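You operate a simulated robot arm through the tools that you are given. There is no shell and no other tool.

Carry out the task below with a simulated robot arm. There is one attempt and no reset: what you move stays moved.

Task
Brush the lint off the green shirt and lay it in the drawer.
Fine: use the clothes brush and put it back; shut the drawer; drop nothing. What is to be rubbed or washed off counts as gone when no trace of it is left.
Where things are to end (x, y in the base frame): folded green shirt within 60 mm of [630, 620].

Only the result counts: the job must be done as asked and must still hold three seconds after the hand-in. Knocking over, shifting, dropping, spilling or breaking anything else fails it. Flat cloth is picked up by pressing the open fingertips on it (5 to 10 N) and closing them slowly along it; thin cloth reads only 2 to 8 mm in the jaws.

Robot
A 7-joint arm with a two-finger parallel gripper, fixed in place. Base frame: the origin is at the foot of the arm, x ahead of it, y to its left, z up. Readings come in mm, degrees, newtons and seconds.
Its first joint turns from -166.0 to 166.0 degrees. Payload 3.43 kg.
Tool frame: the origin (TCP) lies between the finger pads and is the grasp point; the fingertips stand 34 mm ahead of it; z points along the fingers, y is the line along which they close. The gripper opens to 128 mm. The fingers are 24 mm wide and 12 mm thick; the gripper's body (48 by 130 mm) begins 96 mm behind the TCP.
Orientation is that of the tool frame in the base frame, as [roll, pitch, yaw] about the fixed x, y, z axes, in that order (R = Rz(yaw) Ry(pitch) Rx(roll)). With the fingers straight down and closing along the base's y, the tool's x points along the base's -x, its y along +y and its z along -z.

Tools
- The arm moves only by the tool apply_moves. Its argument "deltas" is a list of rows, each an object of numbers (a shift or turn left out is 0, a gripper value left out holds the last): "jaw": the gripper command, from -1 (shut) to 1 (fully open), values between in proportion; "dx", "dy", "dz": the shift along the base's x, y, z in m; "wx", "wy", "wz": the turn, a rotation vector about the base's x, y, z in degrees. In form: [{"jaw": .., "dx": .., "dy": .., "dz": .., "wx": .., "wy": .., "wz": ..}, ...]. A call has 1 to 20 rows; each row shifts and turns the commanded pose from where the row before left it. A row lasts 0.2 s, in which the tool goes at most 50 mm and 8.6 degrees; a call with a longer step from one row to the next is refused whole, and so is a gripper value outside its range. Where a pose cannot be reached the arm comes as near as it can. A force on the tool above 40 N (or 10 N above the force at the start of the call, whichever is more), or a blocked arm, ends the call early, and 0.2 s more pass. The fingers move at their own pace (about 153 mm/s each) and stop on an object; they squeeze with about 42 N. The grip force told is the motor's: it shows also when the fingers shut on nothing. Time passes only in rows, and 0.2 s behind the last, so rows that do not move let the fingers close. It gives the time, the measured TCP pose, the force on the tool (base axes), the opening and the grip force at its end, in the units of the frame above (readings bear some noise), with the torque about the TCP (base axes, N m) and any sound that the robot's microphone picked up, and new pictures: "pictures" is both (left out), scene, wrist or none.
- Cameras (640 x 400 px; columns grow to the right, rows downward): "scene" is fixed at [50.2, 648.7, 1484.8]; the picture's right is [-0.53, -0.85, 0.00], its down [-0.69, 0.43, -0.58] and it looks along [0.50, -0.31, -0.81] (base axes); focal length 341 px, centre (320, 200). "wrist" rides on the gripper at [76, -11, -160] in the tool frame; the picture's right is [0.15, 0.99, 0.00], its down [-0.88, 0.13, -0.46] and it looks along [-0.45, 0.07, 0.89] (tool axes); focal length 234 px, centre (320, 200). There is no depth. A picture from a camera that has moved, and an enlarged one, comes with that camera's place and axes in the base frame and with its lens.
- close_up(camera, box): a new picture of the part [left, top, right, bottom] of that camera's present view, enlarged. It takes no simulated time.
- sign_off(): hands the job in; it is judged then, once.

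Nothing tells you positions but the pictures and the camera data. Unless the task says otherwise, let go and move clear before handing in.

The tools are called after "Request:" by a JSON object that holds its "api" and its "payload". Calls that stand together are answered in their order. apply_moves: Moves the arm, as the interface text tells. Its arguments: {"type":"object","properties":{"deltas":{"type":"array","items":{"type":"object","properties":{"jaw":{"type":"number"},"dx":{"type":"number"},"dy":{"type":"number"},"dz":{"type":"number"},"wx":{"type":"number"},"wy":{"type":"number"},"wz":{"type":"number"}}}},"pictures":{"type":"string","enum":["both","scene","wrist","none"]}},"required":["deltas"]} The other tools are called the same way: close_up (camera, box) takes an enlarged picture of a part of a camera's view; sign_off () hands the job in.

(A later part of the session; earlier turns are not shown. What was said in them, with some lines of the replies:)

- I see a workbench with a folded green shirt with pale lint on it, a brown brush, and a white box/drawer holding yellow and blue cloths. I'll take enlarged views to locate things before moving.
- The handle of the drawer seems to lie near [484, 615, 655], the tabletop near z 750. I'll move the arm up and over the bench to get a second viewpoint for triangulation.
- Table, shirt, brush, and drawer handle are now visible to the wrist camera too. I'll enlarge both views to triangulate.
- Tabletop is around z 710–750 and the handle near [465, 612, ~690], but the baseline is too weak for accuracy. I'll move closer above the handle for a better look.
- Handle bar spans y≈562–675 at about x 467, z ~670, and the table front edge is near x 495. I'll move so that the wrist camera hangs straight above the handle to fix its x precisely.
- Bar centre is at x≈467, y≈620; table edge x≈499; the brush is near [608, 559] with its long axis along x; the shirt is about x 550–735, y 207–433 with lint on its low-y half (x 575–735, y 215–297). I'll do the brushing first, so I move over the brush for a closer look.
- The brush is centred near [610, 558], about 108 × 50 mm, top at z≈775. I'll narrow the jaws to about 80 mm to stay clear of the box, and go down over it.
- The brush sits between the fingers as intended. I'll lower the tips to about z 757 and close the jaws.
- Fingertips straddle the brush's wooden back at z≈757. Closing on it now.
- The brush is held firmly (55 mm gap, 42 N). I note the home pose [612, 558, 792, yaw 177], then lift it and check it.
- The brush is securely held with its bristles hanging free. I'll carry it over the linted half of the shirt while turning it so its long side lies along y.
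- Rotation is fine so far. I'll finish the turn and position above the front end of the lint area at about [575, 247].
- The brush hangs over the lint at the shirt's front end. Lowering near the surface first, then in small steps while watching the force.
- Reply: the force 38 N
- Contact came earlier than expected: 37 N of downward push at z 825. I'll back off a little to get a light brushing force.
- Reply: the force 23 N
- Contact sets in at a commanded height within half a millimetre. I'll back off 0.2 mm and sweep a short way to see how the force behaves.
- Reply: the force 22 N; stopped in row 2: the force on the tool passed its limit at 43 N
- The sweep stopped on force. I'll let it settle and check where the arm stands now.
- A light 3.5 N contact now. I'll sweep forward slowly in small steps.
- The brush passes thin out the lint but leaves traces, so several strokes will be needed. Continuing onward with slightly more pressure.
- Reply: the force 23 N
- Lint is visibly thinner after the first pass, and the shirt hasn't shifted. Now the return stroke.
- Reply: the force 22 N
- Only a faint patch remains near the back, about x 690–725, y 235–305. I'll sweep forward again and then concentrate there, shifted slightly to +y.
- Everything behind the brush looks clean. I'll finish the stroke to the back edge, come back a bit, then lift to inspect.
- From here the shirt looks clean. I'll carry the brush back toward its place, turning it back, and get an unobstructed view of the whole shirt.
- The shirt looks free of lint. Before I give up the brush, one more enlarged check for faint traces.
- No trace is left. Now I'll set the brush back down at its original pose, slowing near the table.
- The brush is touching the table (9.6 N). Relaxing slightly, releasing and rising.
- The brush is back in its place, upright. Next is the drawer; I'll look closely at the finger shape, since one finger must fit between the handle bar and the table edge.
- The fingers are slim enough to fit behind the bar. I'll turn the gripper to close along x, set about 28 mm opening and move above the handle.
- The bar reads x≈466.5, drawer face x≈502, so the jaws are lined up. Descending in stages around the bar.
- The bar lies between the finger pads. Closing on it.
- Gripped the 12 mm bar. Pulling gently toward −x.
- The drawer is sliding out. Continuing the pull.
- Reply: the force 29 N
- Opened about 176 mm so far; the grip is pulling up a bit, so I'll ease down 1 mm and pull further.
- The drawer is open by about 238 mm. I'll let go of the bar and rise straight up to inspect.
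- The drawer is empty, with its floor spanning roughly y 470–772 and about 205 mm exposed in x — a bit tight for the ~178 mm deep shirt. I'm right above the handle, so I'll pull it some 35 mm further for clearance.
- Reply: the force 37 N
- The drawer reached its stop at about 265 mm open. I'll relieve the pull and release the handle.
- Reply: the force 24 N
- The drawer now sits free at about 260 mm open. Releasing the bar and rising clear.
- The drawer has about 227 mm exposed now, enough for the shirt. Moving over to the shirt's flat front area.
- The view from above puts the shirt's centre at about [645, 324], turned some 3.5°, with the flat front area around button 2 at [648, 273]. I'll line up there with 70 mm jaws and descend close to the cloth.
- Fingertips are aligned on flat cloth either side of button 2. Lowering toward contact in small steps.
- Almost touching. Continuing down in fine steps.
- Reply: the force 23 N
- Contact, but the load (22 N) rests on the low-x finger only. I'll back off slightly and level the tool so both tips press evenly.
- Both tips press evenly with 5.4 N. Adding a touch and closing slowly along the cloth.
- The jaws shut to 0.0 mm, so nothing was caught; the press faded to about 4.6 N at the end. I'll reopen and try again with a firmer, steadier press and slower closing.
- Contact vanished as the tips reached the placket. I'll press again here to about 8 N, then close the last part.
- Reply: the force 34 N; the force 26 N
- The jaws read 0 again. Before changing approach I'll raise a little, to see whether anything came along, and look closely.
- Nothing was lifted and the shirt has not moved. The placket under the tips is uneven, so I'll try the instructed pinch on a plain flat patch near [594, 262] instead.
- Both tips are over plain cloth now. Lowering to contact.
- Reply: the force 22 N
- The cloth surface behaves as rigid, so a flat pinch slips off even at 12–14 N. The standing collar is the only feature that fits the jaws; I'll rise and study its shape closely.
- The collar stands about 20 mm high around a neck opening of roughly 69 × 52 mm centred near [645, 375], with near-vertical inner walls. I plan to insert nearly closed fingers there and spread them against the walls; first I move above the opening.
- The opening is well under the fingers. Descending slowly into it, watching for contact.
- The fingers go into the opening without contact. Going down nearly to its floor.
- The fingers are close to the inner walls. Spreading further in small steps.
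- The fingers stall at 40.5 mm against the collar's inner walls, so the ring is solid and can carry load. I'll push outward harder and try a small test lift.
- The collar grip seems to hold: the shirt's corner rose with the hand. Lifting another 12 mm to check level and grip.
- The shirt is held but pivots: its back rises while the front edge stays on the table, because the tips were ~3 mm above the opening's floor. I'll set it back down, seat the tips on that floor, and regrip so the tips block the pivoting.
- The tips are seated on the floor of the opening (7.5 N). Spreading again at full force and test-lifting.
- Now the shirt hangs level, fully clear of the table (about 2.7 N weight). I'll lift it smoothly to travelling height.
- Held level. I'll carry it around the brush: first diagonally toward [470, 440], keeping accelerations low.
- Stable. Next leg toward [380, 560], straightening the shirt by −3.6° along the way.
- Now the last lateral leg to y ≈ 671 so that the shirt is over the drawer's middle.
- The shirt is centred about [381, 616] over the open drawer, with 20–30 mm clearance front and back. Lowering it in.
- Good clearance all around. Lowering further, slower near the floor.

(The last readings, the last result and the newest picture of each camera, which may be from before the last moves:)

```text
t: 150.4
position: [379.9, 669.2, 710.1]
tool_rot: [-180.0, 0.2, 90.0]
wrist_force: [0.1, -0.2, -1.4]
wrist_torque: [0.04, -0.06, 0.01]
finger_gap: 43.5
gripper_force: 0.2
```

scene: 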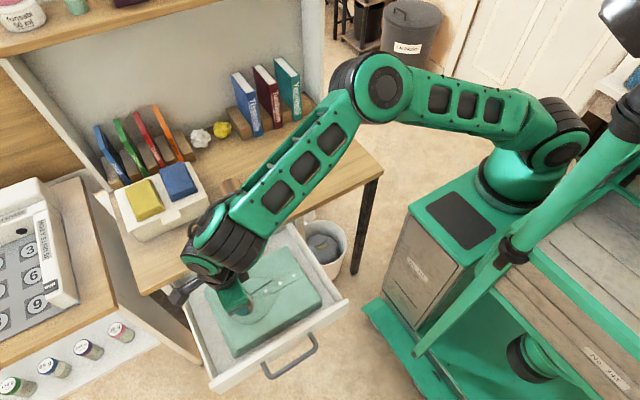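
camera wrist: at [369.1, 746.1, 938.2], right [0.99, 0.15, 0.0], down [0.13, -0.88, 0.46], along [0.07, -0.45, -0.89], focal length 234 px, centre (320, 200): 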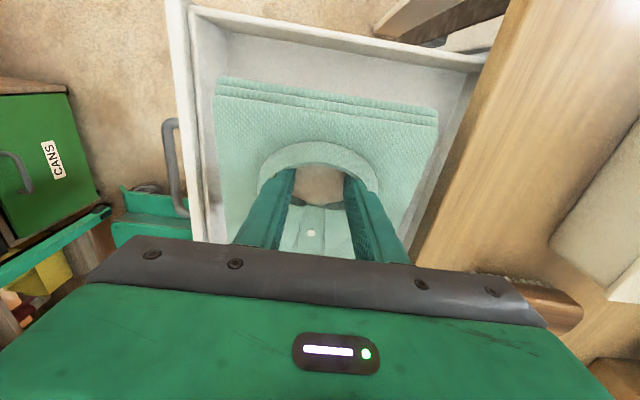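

Request:
{"api": "apply_moves", "payload": {"deltas": [{"dz": -0.002}, {"dz": -0.001}, {}], "pictures": "both"}}

Request:
{"api": "close_up", "payload": {"camera": "wrist", "box": [150, 0, 500, 250]}}

Request:
{"api": "close_up", "payload": {"camera": "scene", "box": [180, 240, 360, 370]}}

```text
t: 151.2
position: [380.5, 670.2, 706.5]
tool_rot: [180.0, 0.1, 89.9]
wrist_force: [0.3, -0.3, -1.6]
wrist_torque: [0.04, 0.05, -0.02]
finger_gap: 43.5
gripper_force: 0.1
camera wrist: at [369.5, 746.1, 866.9], right [0.99, 0.15, 0.0], down [0.13, -0.88, 0.46], along [0.07, -0.45, -0.89], focal length 234 px, centre (320, 200)
```

scene: 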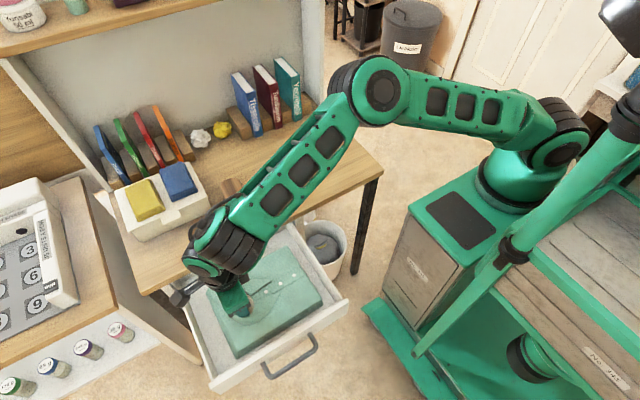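
wrist: 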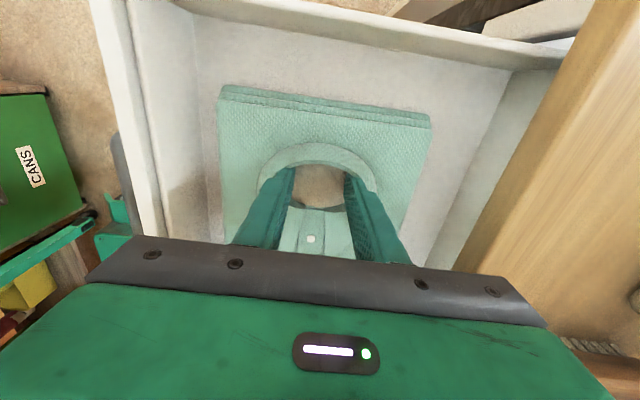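

```text
1.60 times, centred on (325, 125) of wrist
camera zoom: at [369.5, 746.1, 866.9], right [0.99, 0.15, 0.0], down [0.13, -0.88, 0.46], along [0.07, -0.45, -0.89], focal length 375 px, centre (312, 320)
```

zoom: 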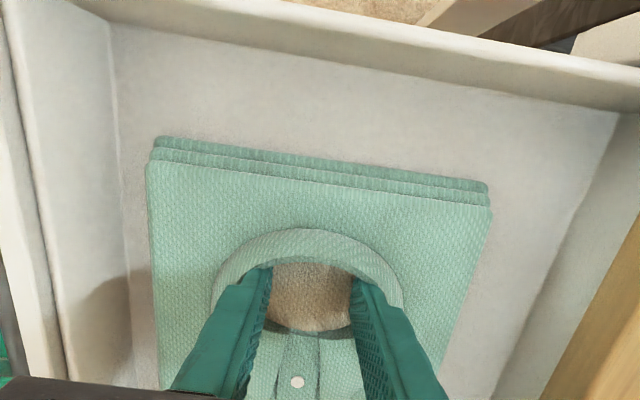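

```text
3.08 times, centred on (270, 305) of scene
camera zoom: at [50.2, 648.7, 1484.8], right [-0.53, -0.85, 0.0], down [-0.69, 0.43, -0.58], along [0.5, -0.31, -0.81], focal length 1048 px, centre (474, -123)
```

zoom: 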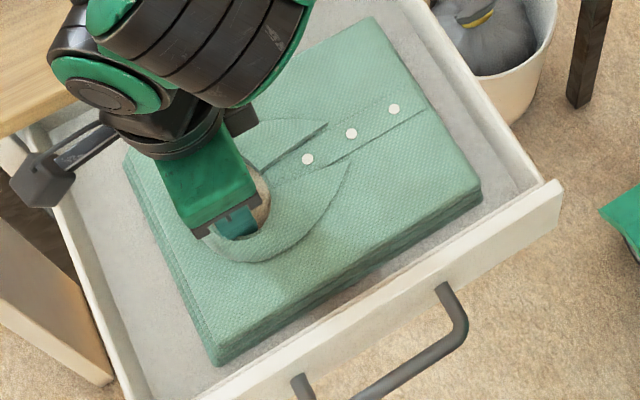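

The front edge seems to be resting on the drawer floor while the back is still settling. Continuing down carefully.

Request:
{"api": "apply_moves", "payload": {"deltas": [{"dz": -0.002}, {"dz": -0.001}, {}], "pictures": "none"}}

Request:
{"api": "apply_moves", "payload": {"deltas": [{"dz": -0.002}, {"dz": -0.001}, {}], "pictures": "none"}}

```text
t: 152.0
position: [379.8, 669.9, 706.5]
tool_rot: [179.8, 0.0, 90.0]
wrist_force: [0.0, -1.5, 15.1]
wrist_torque: [-0.22, -0.03, -0.03]
finger_gap: 43.4
gripper_force: 0.1
```

```text
t: 152.6
position: [371.6, 672.0, 709.7]
tool_rot: [179.2, 0.0, 90.1]
wrist_force: [1.2, -0.6, -2.1]
wrist_torque: [0.13, 0.11, -0.01]
finger_gap: 43.6
gripper_force: 0.0
stopped in row 2: the force on the tool passed its limit at 42 N (the readings are from after the stop); the commanded pose is now the measured one
```

It touched the floor at TCP z≈706 and the stop lifted the hand by some 3 mm. I'll ease it back down in tiny steps until it just rests.

Request:
{"api": "apply_moves", "payload": {"deltas": [{"dz": -0.0015}, {}], "pictures": "none"}}

Request:
{"api": "apply_moves", "payload": {"deltas": [{"dz": -0.001}, {}], "pictures": "none"}}

```text
t: 153.2
position: [370.8, 669.8, 707.7]
tool_rot: [179.2, 0.0, 90.0]
wrist_force: [0.3, -0.3, -2.0]
wrist_torque: [0.01, 0.07, -0.01]
finger_gap: 43.8
gripper_force: 0.0
```

```text
t: 153.8
position: [370.9, 671.0, 706.7]
tool_rot: [179.2, 0.0, 90.0]
wrist_force: [-0.4, 0.3, -0.6]
wrist_torque: [0.03, 0.17, -0.07]
finger_gap: 44.1
gripper_force: 0.1
```

Request:
{"api": "apply_moves", "payload": {"deltas": [{"dz": -0.0008}, {}], "pictures": "none"}}

Request:
{"api": "apply_moves", "payload": {"deltas": [{"dz": -0.0006}, {}], "pictures": "both"}}

Request:
{"api": "close_up", "payload": {"camera": "scene", "box": [180, 240, 360, 370]}}

Request:
{"api": "close_up", "payload": {"camera": "wrist", "box": [150, 0, 500, 250]}}

```text
t: 154.4
position: [371.4, 670.8, 706.3]
tool_rot: [179.3, 0.1, 90.0]
wrist_force: [-0.3, 0.2, 1.0]
wrist_torque: [0.02, 0.22, -0.07]
finger_gap: 44.1
gripper_force: 0.0
```

```text
t: 155.0
position: [371.1, 671.1, 705.3]
tool_rot: [179.3, 0.0, 90.1]
wrist_force: [0.6, -2.9, 7.4]
wrist_torque: [-0.16, 0.05, -0.06]
finger_gap: 44.1
gripper_force: 0.1
camera wrist: at [358.1, 746.5, 864.7], right [0.99, 0.15, 0.01], down [0.12, -0.88, 0.46], along [0.08, -0.45, -0.89], focal length 234 px, centre (320, 200)
```

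scene: 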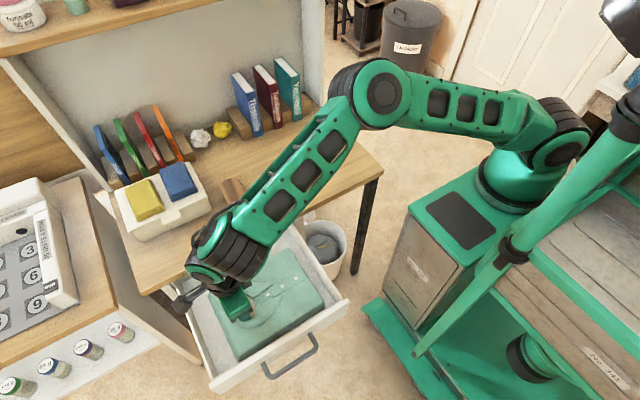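
wrist: 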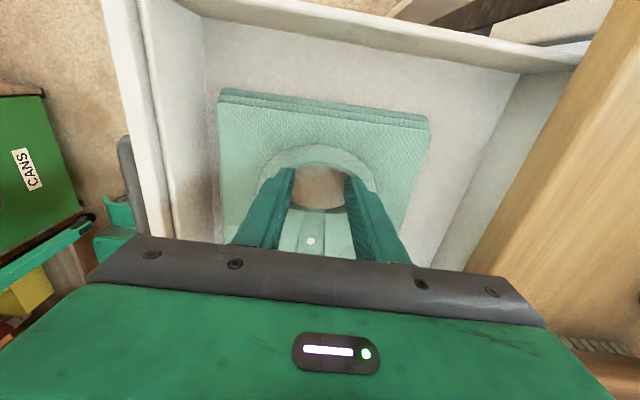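

```text
3.08 times, centred on (270, 305) of scene
camera zoom: at [50.2, 648.7, 1484.8], right [-0.53, -0.85, 0.0], down [-0.69, 0.43, -0.58], along [0.5, -0.31, -0.81], focal length 1048 px, centre (474, -123)
```

zoom: 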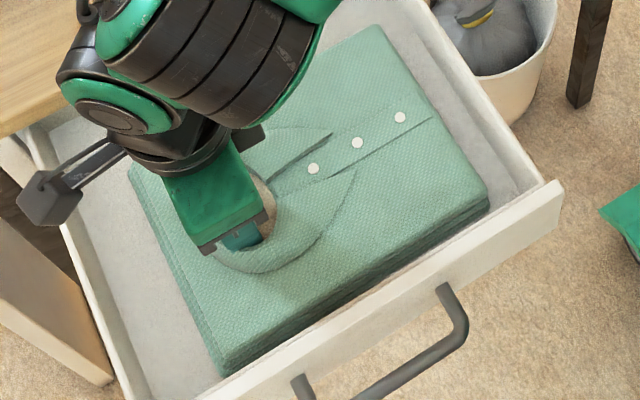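

```text
1.60 times, centred on (325, 125) of wrist
camera zoom: at [358.1, 746.5, 864.7], right [0.99, 0.15, 0.01], down [0.12, -0.88, 0.46], along [0.08, -0.45, -0.89], focal length 375 px, centre (312, 320)
```

zoom: 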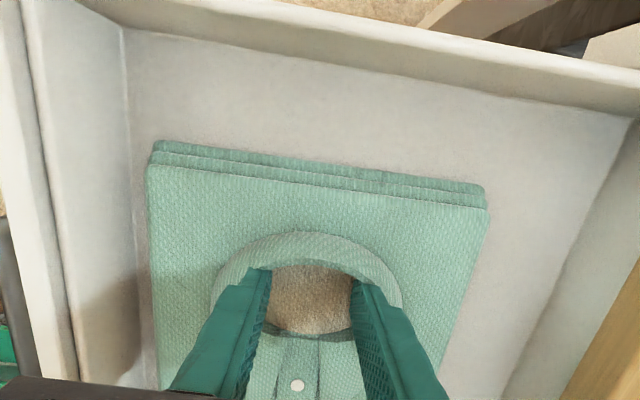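

The shirt rests on the drawer floor (7 N, level). I'll draw the fingers together to release the collar and rise.

Request:
{"api": "apply_moves", "payload": {"deltas": [{"jaw": -0.4}, {"jaw": -0.5}, {}, {"dz": 0.003}, {}], "pictures": "none"}}

Request:
{"api": "apply_moves", "payload": {"deltas": [{"jaw": -0.6, "dz": 0.01}, {"dz": 0.015}, {"dz": 0.03}, {"dz": 0.04}, {"dz": 0.04}, {"dz": 0.04}, {}], "pictures": "both"}}

Request:
{"api": "close_up", "payload": {"camera": "scene", "box": [160, 220, 370, 395]}}

Request:
{"api": "close_up", "payload": {"camera": "wrist", "box": [150, 0, 500, 250]}}

```text
t: 156.2
position: [371.5, 670.6, 707.7]
tool_rot: [179.2, 0.1, 90.0]
wrist_force: [0.4, -0.8, 0.8]
wrist_torque: [0.04, 0.0, -0.01]
finger_gap: 32.2
gripper_force: 0.1
```

```text
t: 157.8
position: [373.1, 671.6, 883.8]
tool_rot: [179.3, 0.1, 90.0]
wrist_force: [0.4, 0.3, -0.1]
wrist_torque: [0.01, 0.0, 0.0]
finger_gap: 25.7
gripper_force: 0.0
camera wrist: at [360.6, 747.1, 1043.0], right [0.99, 0.15, 0.01], down [0.12, -0.88, 0.46], along [0.08, -0.45, -0.89], focal length 234 px, centre (320, 200)
```

scene: 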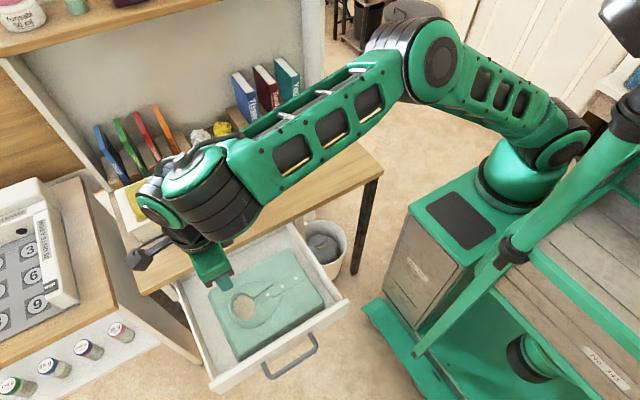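
wrist: 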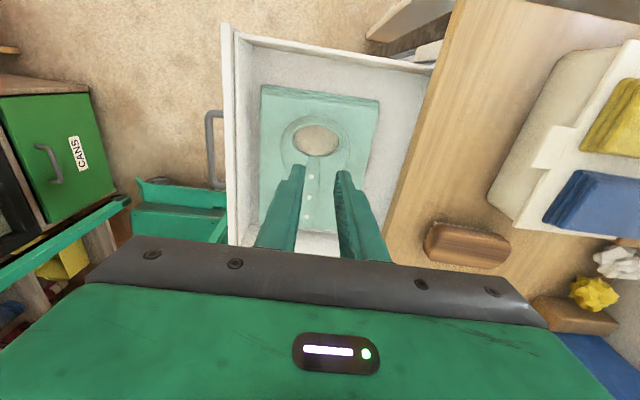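

```text
2.29 times, centred on (265, 308) of scene
camera zoom: at [50.2, 648.7, 1484.8], right [-0.53, -0.85, 0.0], down [-0.69, 0.43, -0.58], along [0.5, -0.31, -0.81], focal length 779 px, centre (446, -46)
```

zoom: 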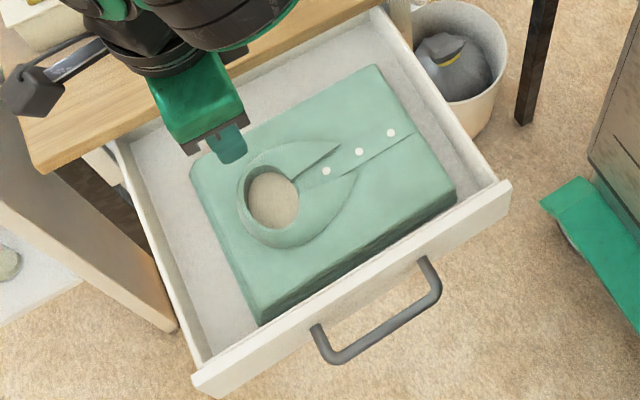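

```text
1.60 times, centred on (325, 125) of wrist
camera zoom: at [360.6, 747.1, 1043.0], right [0.99, 0.15, 0.01], down [0.12, -0.88, 0.46], along [0.08, -0.45, -0.89], focal length 375 px, centre (312, 320)
```

zoom: 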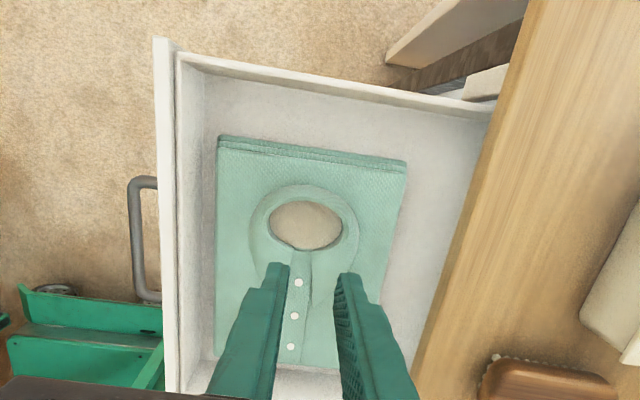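

The shirt lies flat in the drawer, centred near [370, 617], which becomes about [630, 617] once the drawer is shut. Now I'll go back above the handle.

Request:
{"api": "apply_moves", "payload": {"deltas": [{"dx": -0.03, "dy": -0.01, "jaw": -0.5625}, {"dx": -0.035, "dy": -0.012}, {"dx": -0.035, "dy": -0.012}, {"dx": -0.035, "dy": -0.01}, {"dx": -0.031, "dy": -0.008}, {}, {}], "pictures": "wrist"}}

Request:
{"api": "close_up", "payload": {"camera": "wrist", "box": [220, 60, 420, 220]}}

Request:
{"api": "close_up", "payload": {"camera": "wrist", "box": [310, 0, 640, 270]}}

```text
t: 159.4
position: [206.5, 619.2, 882.7]
tool_rot: [179.3, 0.0, 89.9]
wrist_force: [0.2, 0.0, 0.0]
wrist_torque: [0.04, -0.02, 0.0]
finger_gap: 27.8
gripper_force: 0.2
camera wrist: at [193.9, 695.0, 1042.0], right [0.99, 0.15, 0.01], down [0.12, -0.88, 0.46], along [0.08, -0.45, -0.89], focal length 234 px, centre (320, 200)
```

wrist: 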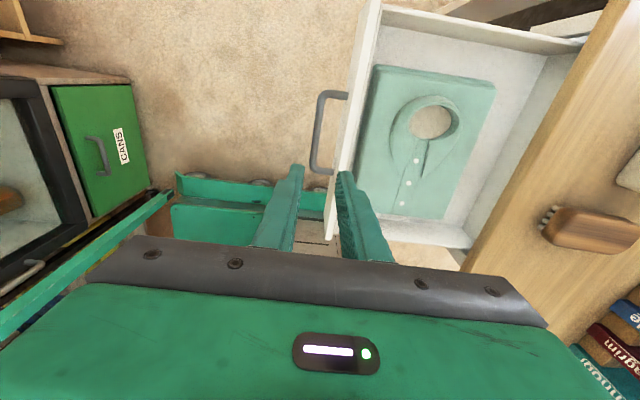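

```text
2.50 times, centred on (320, 140) of wrist
camera zoom: at [193.9, 695.0, 1042.0], right [0.99, 0.15, 0.01], down [0.12, -0.88, 0.46], along [0.08, -0.45, -0.89], focal length 585 px, centre (320, 350)
```

zoom: 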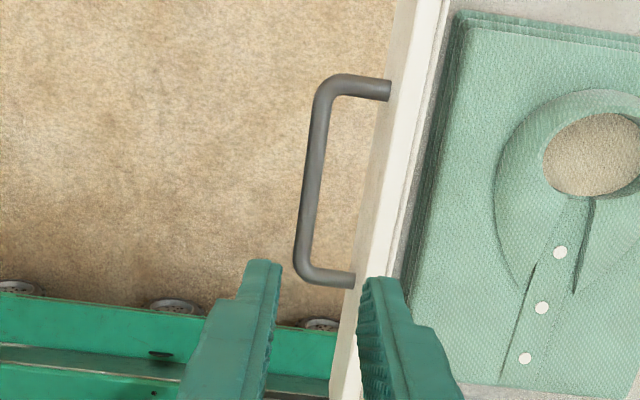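

```text
1.48 times, centred on (475, 135) of wrist
camera zoom: at [193.9, 695.0, 1042.0], right [0.99, 0.15, 0.01], down [0.12, -0.88, 0.46], along [0.08, -0.45, -0.89], focal length 347 px, centre (90, 296)
```

zoom: 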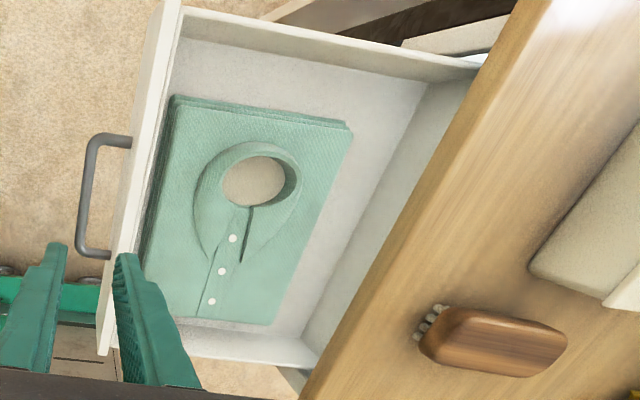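

Bar at x≈206, matching the hand. Descending around it.

Request:
{"api": "apply_moves", "payload": {"deltas": [{"dz": -0.04}, {"dz": -0.04}, {"dz": -0.04}, {"dz": -0.03}, {"dz": -0.02}, {"dz": -0.015}, {"dz": -0.014}, {}], "pictures": "wrist"}}

Request:
{"api": "close_up", "payload": {"camera": "wrist", "box": [220, 80, 420, 240]}}

```text
t: 161.2
position: [204.7, 620.0, 683.0]
tool_rot: [179.3, -0.1, 90.0]
wrist_force: [-0.5, -0.4, -0.2]
wrist_torque: [-0.01, 0.04, -0.02]
finger_gap: 28.1
gripper_force: 0.0
camera wrist: at [192.7, 695.4, 842.7], right [0.99, 0.15, 0.01], down [0.12, -0.88, 0.46], along [0.08, -0.45, -0.89], focal length 234 px, centre (320, 200)
```

wrist: 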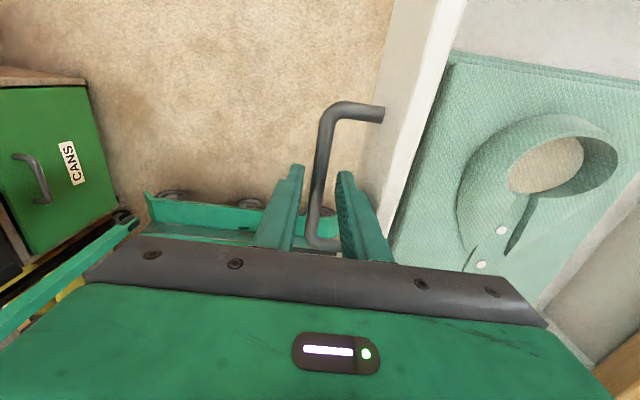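

```text
2.50 times, centred on (320, 160) of wrist
camera zoom: at [192.7, 695.4, 842.7], right [0.99, 0.15, 0.01], down [0.12, -0.88, 0.46], along [0.08, -0.45, -0.89], focal length 585 px, centre (320, 300)
```

zoom: 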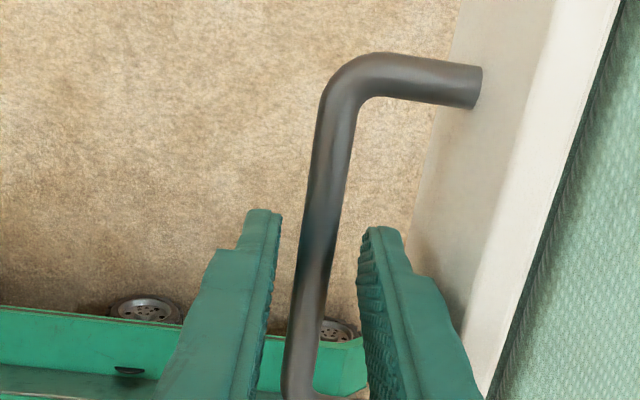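

Bar between the pads again. Gripping and starting to push the drawer in gently.

Request:
{"api": "apply_moves", "payload": {"deltas": [{"jaw": -0.7}, {"jaw": -1}, {}, {"dx": 0.004}, {"dx": 0.007}, {"dx": 0.01}, {"dx": 0.012}], "pictures": "none"}}

```text
t: 162.8
position: [238.8, 620.4, 683.0]
tool_rot: [179.2, 0.0, 90.0]
wrist_force: [0.5, 11.7, -14.8]
wrist_torque: [0.94, 0.0, 0.99]
finger_gap: 11.6
gripper_force: 44.7
```

Request:
{"api": "apply_moves", "payload": {"deltas": [{"dx": 0.014, "dz": -0.0007, "dy": 0.0008}, {"dx": 0.015}, {"dx": 0.015}, {"dx": 0.015}], "pictures": "none"}}

```text
t: 163.8
position: [297.0, 620.5, 683.4]
tool_rot: [179.2, 0.1, 90.0]
wrist_force: [0.1, 17.1, -26.1]
wrist_torque: [0.84, -0.02, 0.88]
finger_gap: 11.6
gripper_force: 45.3
```

Request:
{"api": "apply_moves", "payload": {"deltas": [{"dz": -0.0012, "dy": 0.0012}, {}], "pictures": "scene"}}

Request:
{"api": "close_up", "payload": {"camera": "scene", "box": [150, 200, 370, 370]}}

```text
t: 164.4
position: [297.4, 620.6, 683.1]
tool_rot: [179.3, 0.1, 90.1]
wrist_force: [1.2, -1.1, -0.4]
wrist_torque: [-1.04, -0.1, 0.98]
finger_gap: 11.5
gripper_force: 45.4
```

scene: 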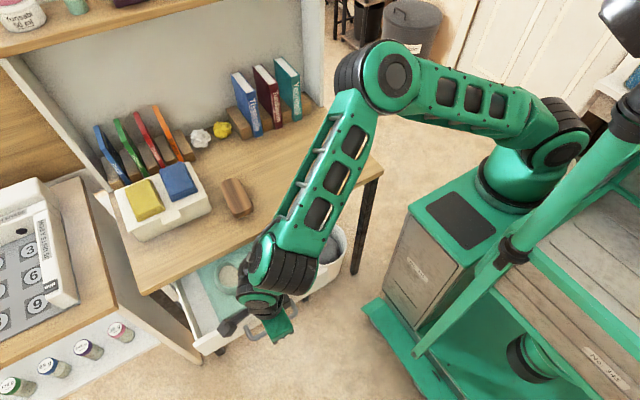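

```text
2.35 times, centred on (260, 285) of scene
camera zoom: at [50.2, 648.7, 1484.8], right [-0.53, -0.85, 0.0], down [-0.69, 0.43, -0.58], along [0.5, -0.31, -0.81], focal length 802 px, centre (461, 0)
```

zoom: 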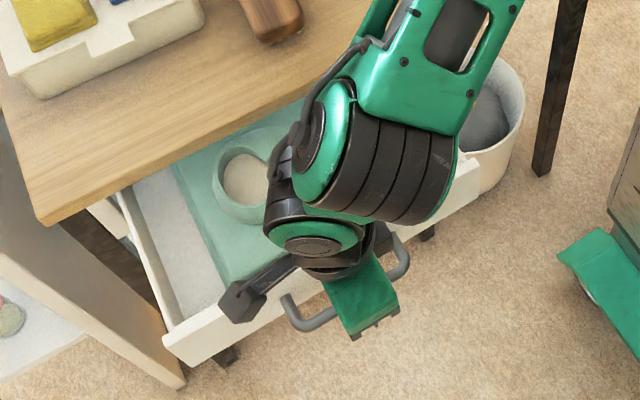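

Request:
{"api": "apply_moves", "payload": {"deltas": [{"dx": 0.008}, {"dx": 0.012}, {"dx": 0.014}, {"dx": 0.014, "dz": -0.0003}], "pictures": "none"}}

```text
t: 165.4
position: [345.3, 620.7, 682.5]
tool_rot: [179.1, 0.1, 89.9]
wrist_force: [0.5, -27.2, 15.4]
wrist_torque: [-0.32, -0.05, 0.96]
finger_gap: 11.7
gripper_force: 45.3
```

Request:
{"api": "apply_moves", "payload": {"deltas": [{"dz": 0.0006, "dy": -0.0012}, {}], "pictures": "none"}}

```text
t: 166.0
position: [344.6, 620.3, 683.2]
tool_rot: [179.3, 0.1, 90.0]
wrist_force: [0.0, -12.2, 1.2]
wrist_torque: [0.06, -0.01, 1.01]
finger_gap: 11.9
gripper_force: 44.8
```

Request:
{"api": "apply_moves", "payload": {"deltas": [{"dx": 0.008, "dy": -0.0008}, {"dx": 0.012}, {"dx": 0.014}, {"dx": 0.014}], "pictures": "none"}}

```text
t: 167.0
position: [393.6, 620.4, 683.9]
tool_rot: [179.3, -0.3, 90.0]
wrist_force: [0.3, 7.1, 6.6]
wrist_torque: [-0.15, -0.1, 0.85]
finger_gap: 11.5
gripper_force: 44.9
```

Request:
{"api": "apply_moves", "payload": {"deltas": [{"dx": 0.01, "dy": 0.0003, "dz": 0.0002}, {"dx": 0.012}, {"dx": 0.012}, {"dx": 0.01}], "pictures": "none"}}

```text
t: 168.0
position: [437.0, 620.2, 683.1]
tool_rot: [179.2, -0.1, 89.9]
wrist_force: [0.7, 6.6, 15.5]
wrist_torque: [0.16, -0.03, 0.99]
finger_gap: 11.6
gripper_force: 44.7
```

Request:
{"api": "apply_moves", "payload": {"deltas": [{"dx": 0.008, "dz": 0.0006}, {"dx": 0.008}, {"dx": 0.006}, {"dx": 0.003}], "pictures": "scene"}}

Request:
{"api": "close_up", "payload": {"camera": "scene", "box": [140, 190, 340, 330]}}

```text
t: 169.0
position: [461.0, 620.8, 683.8]
tool_rot: [179.2, -0.1, 90.0]
wrist_force: [1.2, 14.3, 15.2]
wrist_torque: [0.83, -0.04, 0.94]
finger_gap: 11.8
gripper_force: 45.0
```

scene: 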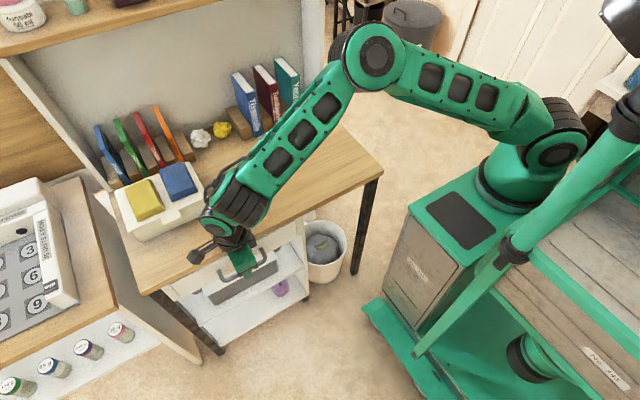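

```text
2.86 times, centred on (240, 260) of scene
camera zoom: at [50.2, 648.7, 1484.8], right [-0.53, -0.85, 0.0], down [-0.69, 0.43, -0.58], along [0.5, -0.31, -0.81], focal length 973 px, centre (549, 29)
```

zoom: 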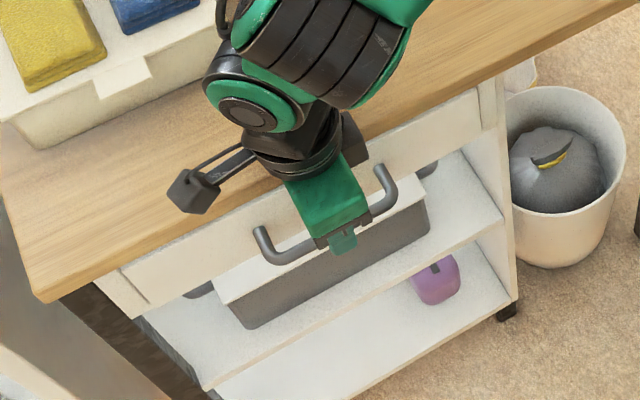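

Nearly shut. Pushing the last few millimetres until it meets its stop.

Request:
{"api": "apply_moves", "payload": {"deltas": [{"dx": 0.003, "dy": 0.0006, "dz": 0.0004}, {"dx": 0.002}, {}], "pictures": "none"}}

```text
t: 169.8
position: [466.3, 620.6, 683.0]
tool_rot: [179.1, 0.0, 90.0]
wrist_force: [-0.4, 6.9, 17.2]
wrist_torque: [0.03, -0.02, 0.96]
finger_gap: 11.7
gripper_force: 45.1
```

Request:
{"api": "apply_moves", "payload": {"deltas": [{"dx": 0.0015, "dz": 0.0005}, {"dx": 0.001}, {}], "pictures": "none"}}

```text
t: 170.6
position: [467.3, 620.2, 683.7]
tool_rot: [179.4, 0.1, 90.2]
wrist_force: [-18.0, 7.9, 4.5]
wrist_torque: [0.77, 0.37, 0.7]
finger_gap: 11.6
gripper_force: 44.7
```

The drawer met its closing stop (−18 N at x 467). Releasing the handle and rising straight up.

Request:
{"api": "apply_moves", "payload": {"deltas": [{"jaw": -0.75}, {"jaw": -0.6}, {}], "pictures": "none"}}

```text
t: 171.4
position: [471.5, 620.4, 682.6]
tool_rot: [179.2, 0.1, 89.9]
wrist_force: [-0.1, -0.4, 0.7]
wrist_torque: [-0.01, -0.02, -0.01]
finger_gap: 25.7
gripper_force: 0.1
```

Request:
{"api": "apply_moves", "payload": {"deltas": [{"dx": -0.004}, {}, {"dz": 0.02}, {"dz": 0.03}, {"dz": 0.04}, {"dz": 0.04}, {"dz": 0.04}, {"dz": 0.04}, {}], "pictures": "both"}}

Request:
{"api": "close_up", "payload": {"camera": "wrist", "box": [220, 40, 440, 200]}}

Request:
{"api": "close_up", "payload": {"camera": "scene", "box": [140, 190, 340, 330]}}

```text
t: 173.4
position: [466.4, 620.7, 894.6]
tool_rot: [179.3, -0.1, 89.9]
wrist_force: [-0.4, -0.1, 0.1]
wrist_torque: [0.02, 0.0, 0.0]
finger_gap: 25.5
gripper_force: 0.0
camera wrist: at [453.7, 696.4, 1054.5], right [0.99, 0.15, 0.01], down [0.12, -0.88, 0.46], along [0.08, -0.45, -0.89], focal length 234 px, centre (320, 200)
```

scene: 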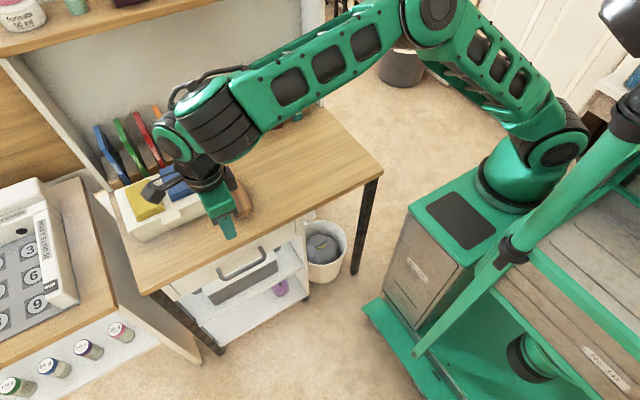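
wrist: 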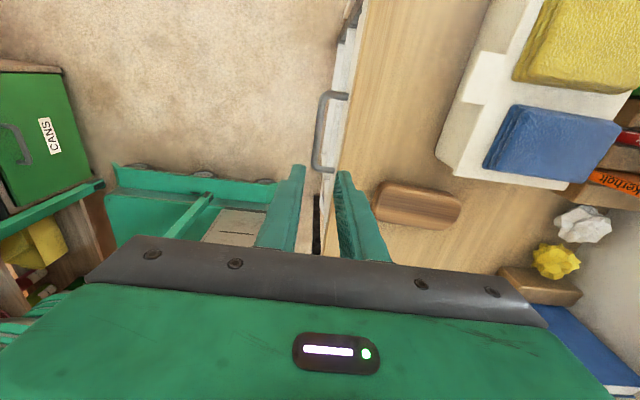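

```text
2.50 times, centred on (330, 120) of wrist
camera zoom: at [453.7, 696.4, 1054.5], right [0.99, 0.15, 0.01], down [0.12, -0.88, 0.46], along [0.08, -0.45, -0.89], focal length 585 px, centre (295, 400)
```

zoom: 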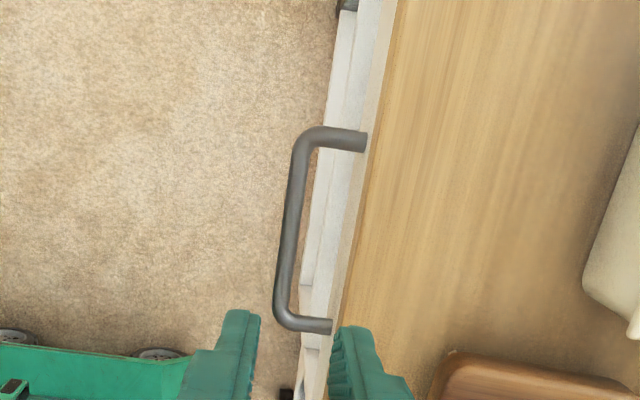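

```text
2.86 times, centred on (240, 260) of scene
camera zoom: at [50.2, 648.7, 1484.8], right [-0.53, -0.85, 0.0], down [-0.69, 0.43, -0.58], along [0.5, -0.31, -0.81], focal length 973 px, centre (549, 29)
```

zoom: 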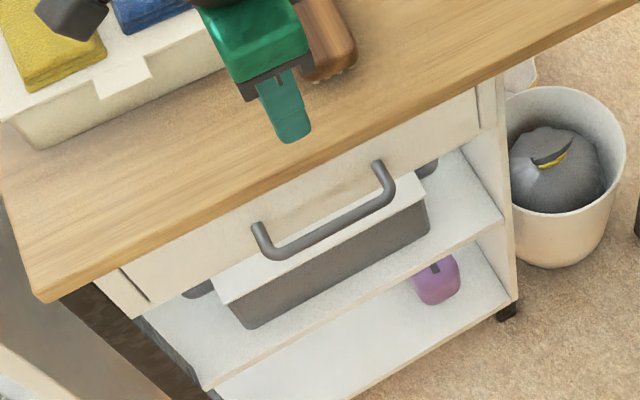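

The drawer is shut with its handle back at x≈466.5. I'll retreat the arm clear of the bench and check everything once more.

Request:
{"api": "apply_moves", "payload": {"deltas": [{"dx": -0.02, "dy": -0.02, "dz": 0.02}, {"dx": -0.02, "dy": -0.02, "dz": 0.02}, {"dx": -0.02, "dy": -0.02, "dz": 0.02}, {"dx": -0.02, "dy": -0.025, "dz": 0.02}, {"dx": -0.02, "dy": -0.025, "dz": 0.02}, {"dx": -0.02, "dy": -0.025, "dz": 0.01}, {"dx": -0.02, "dy": -0.025}, {"dx": -0.02, "dy": -0.025}, {"dx": -0.02, "dy": -0.02}, {}, {}], "pictures": "both"}}

Request:
{"api": "close_up", "payload": {"camera": "scene", "box": [80, 60, 380, 250]}}

Request:
{"api": "close_up", "payload": {"camera": "scene", "box": [140, 200, 370, 350]}}

Request:
{"api": "close_up", "payload": {"camera": "scene", "box": [200, 150, 290, 230]}}

```text
t: 175.8
position: [284.4, 414.4, 1005.7]
tool_rot: [179.2, 0.0, 90.0]
wrist_force: [0.2, -0.3, 0.0]
wrist_torque: [0.01, -0.02, -0.01]
finger_gap: 25.6
gripper_force: 0.1
camera wrist: at [273.0, 489.3, 1164.8], right [0.99, 0.15, 0.01], down [0.12, -0.88, 0.46], along [0.08, -0.45, -0.89], focal length 234 px, centre (320, 200)
```

scene: 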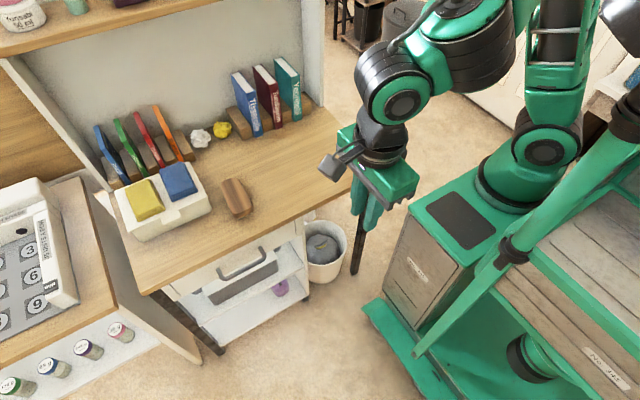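
wrist: 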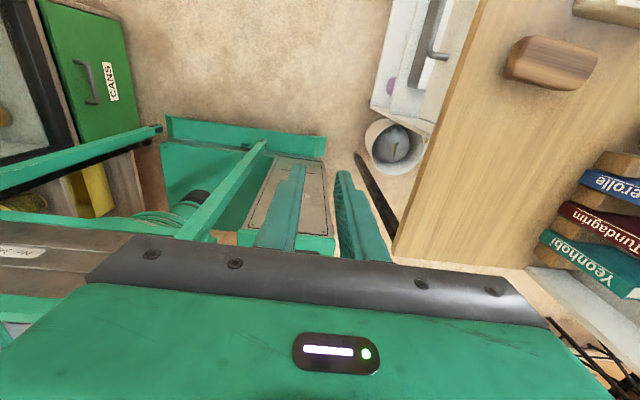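

```text
2.11 times, centred on (230, 155) of scene
camera zoom: at [50.2, 648.7, 1484.8], right [-0.53, -0.85, 0.0], down [-0.69, 0.43, -0.58], along [0.5, -0.31, -0.81], focal length 717 px, centre (510, 295)
```

zoom: 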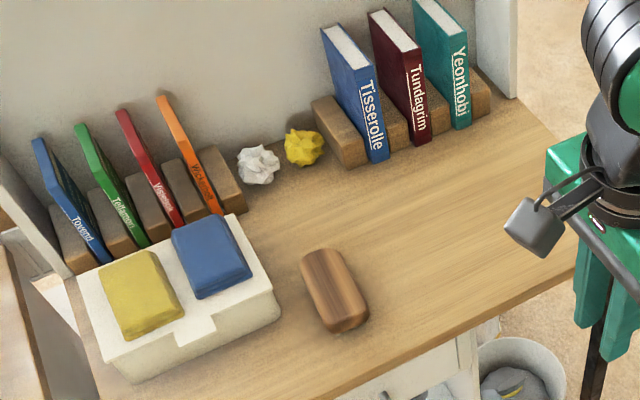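

```text
2.67 times, centred on (255, 275) of scene
camera zoom: at [50.2, 648.7, 1484.8], right [-0.53, -0.85, 0.0], down [-0.69, 0.43, -0.58], along [0.5, -0.31, -0.81], focal length 908 px, centre (493, 0)
```

zoom: 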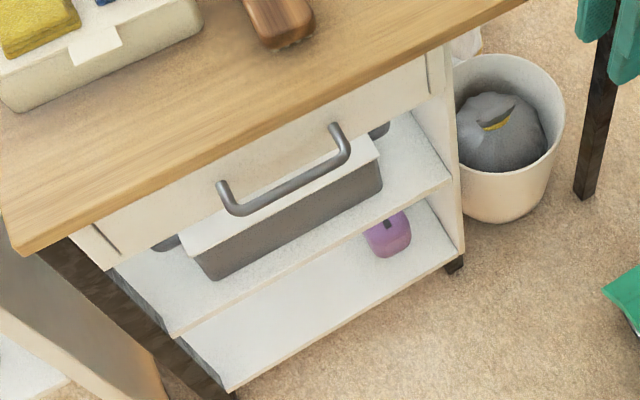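

```text
5.00 times, centred on (245, 190) of scene
camera zoom: at [50.2, 648.7, 1484.8], right [-0.53, -0.85, 0.0], down [-0.69, 0.43, -0.58], along [0.5, -0.31, -0.81], focal length 1703 px, centre (695, 250)
```

zoom: 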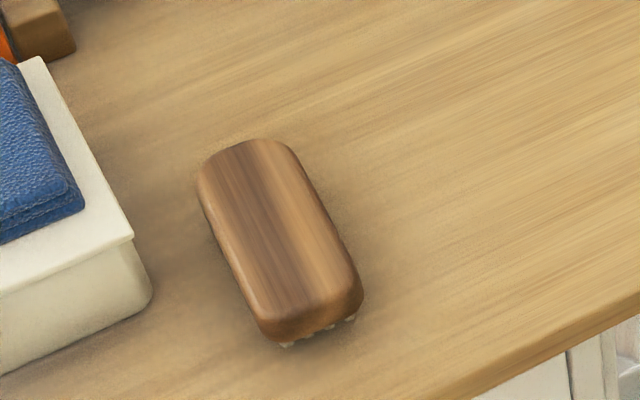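

The bench looks as it did at the start: brush in its place, everything else unmoved. The drawer is shut with its handle exactly where it began, and the clean shirt is inside at about [630, 617]. The hand is empty and clear of the bench, so I'm handing in the job.

Request:
{"api": "sign_off", "payload": {}}

```text
The job is handed in.
```

I brushed the lint off the green shirt and laid it in the drawer, and the job is handed in. I haven't seen the verdict.

- **Shirt:** no lint showed in close-ups from either camera after brushing. Before I closed the drawer it lay flat, at a spot that works out to about [630, 617] with the drawer shut. The target was within 60 mm of [630, 620]. I couldn't see it once the drawer was closed.
- **Brush:** it's back in its original place, bristles down, within a few millimetres of where it started.
- **Drawer:** it's pushed in to its stop, and the handle is back where it was at the start.
- **Everything else:** nothing was dropped, and in the final pictures the books, box and cloths look unmoved.

The press-and-close pick-up didn't work on this shirt: the fingers closed on nothing three times. I lifted it instead by spreading the fingers inside the collar opening. The hand then pressed the shirt onto the drawer floor hard enough (42 N) to trip the force limit. That shifted the shirt about 8 mm; the position above is from after that.
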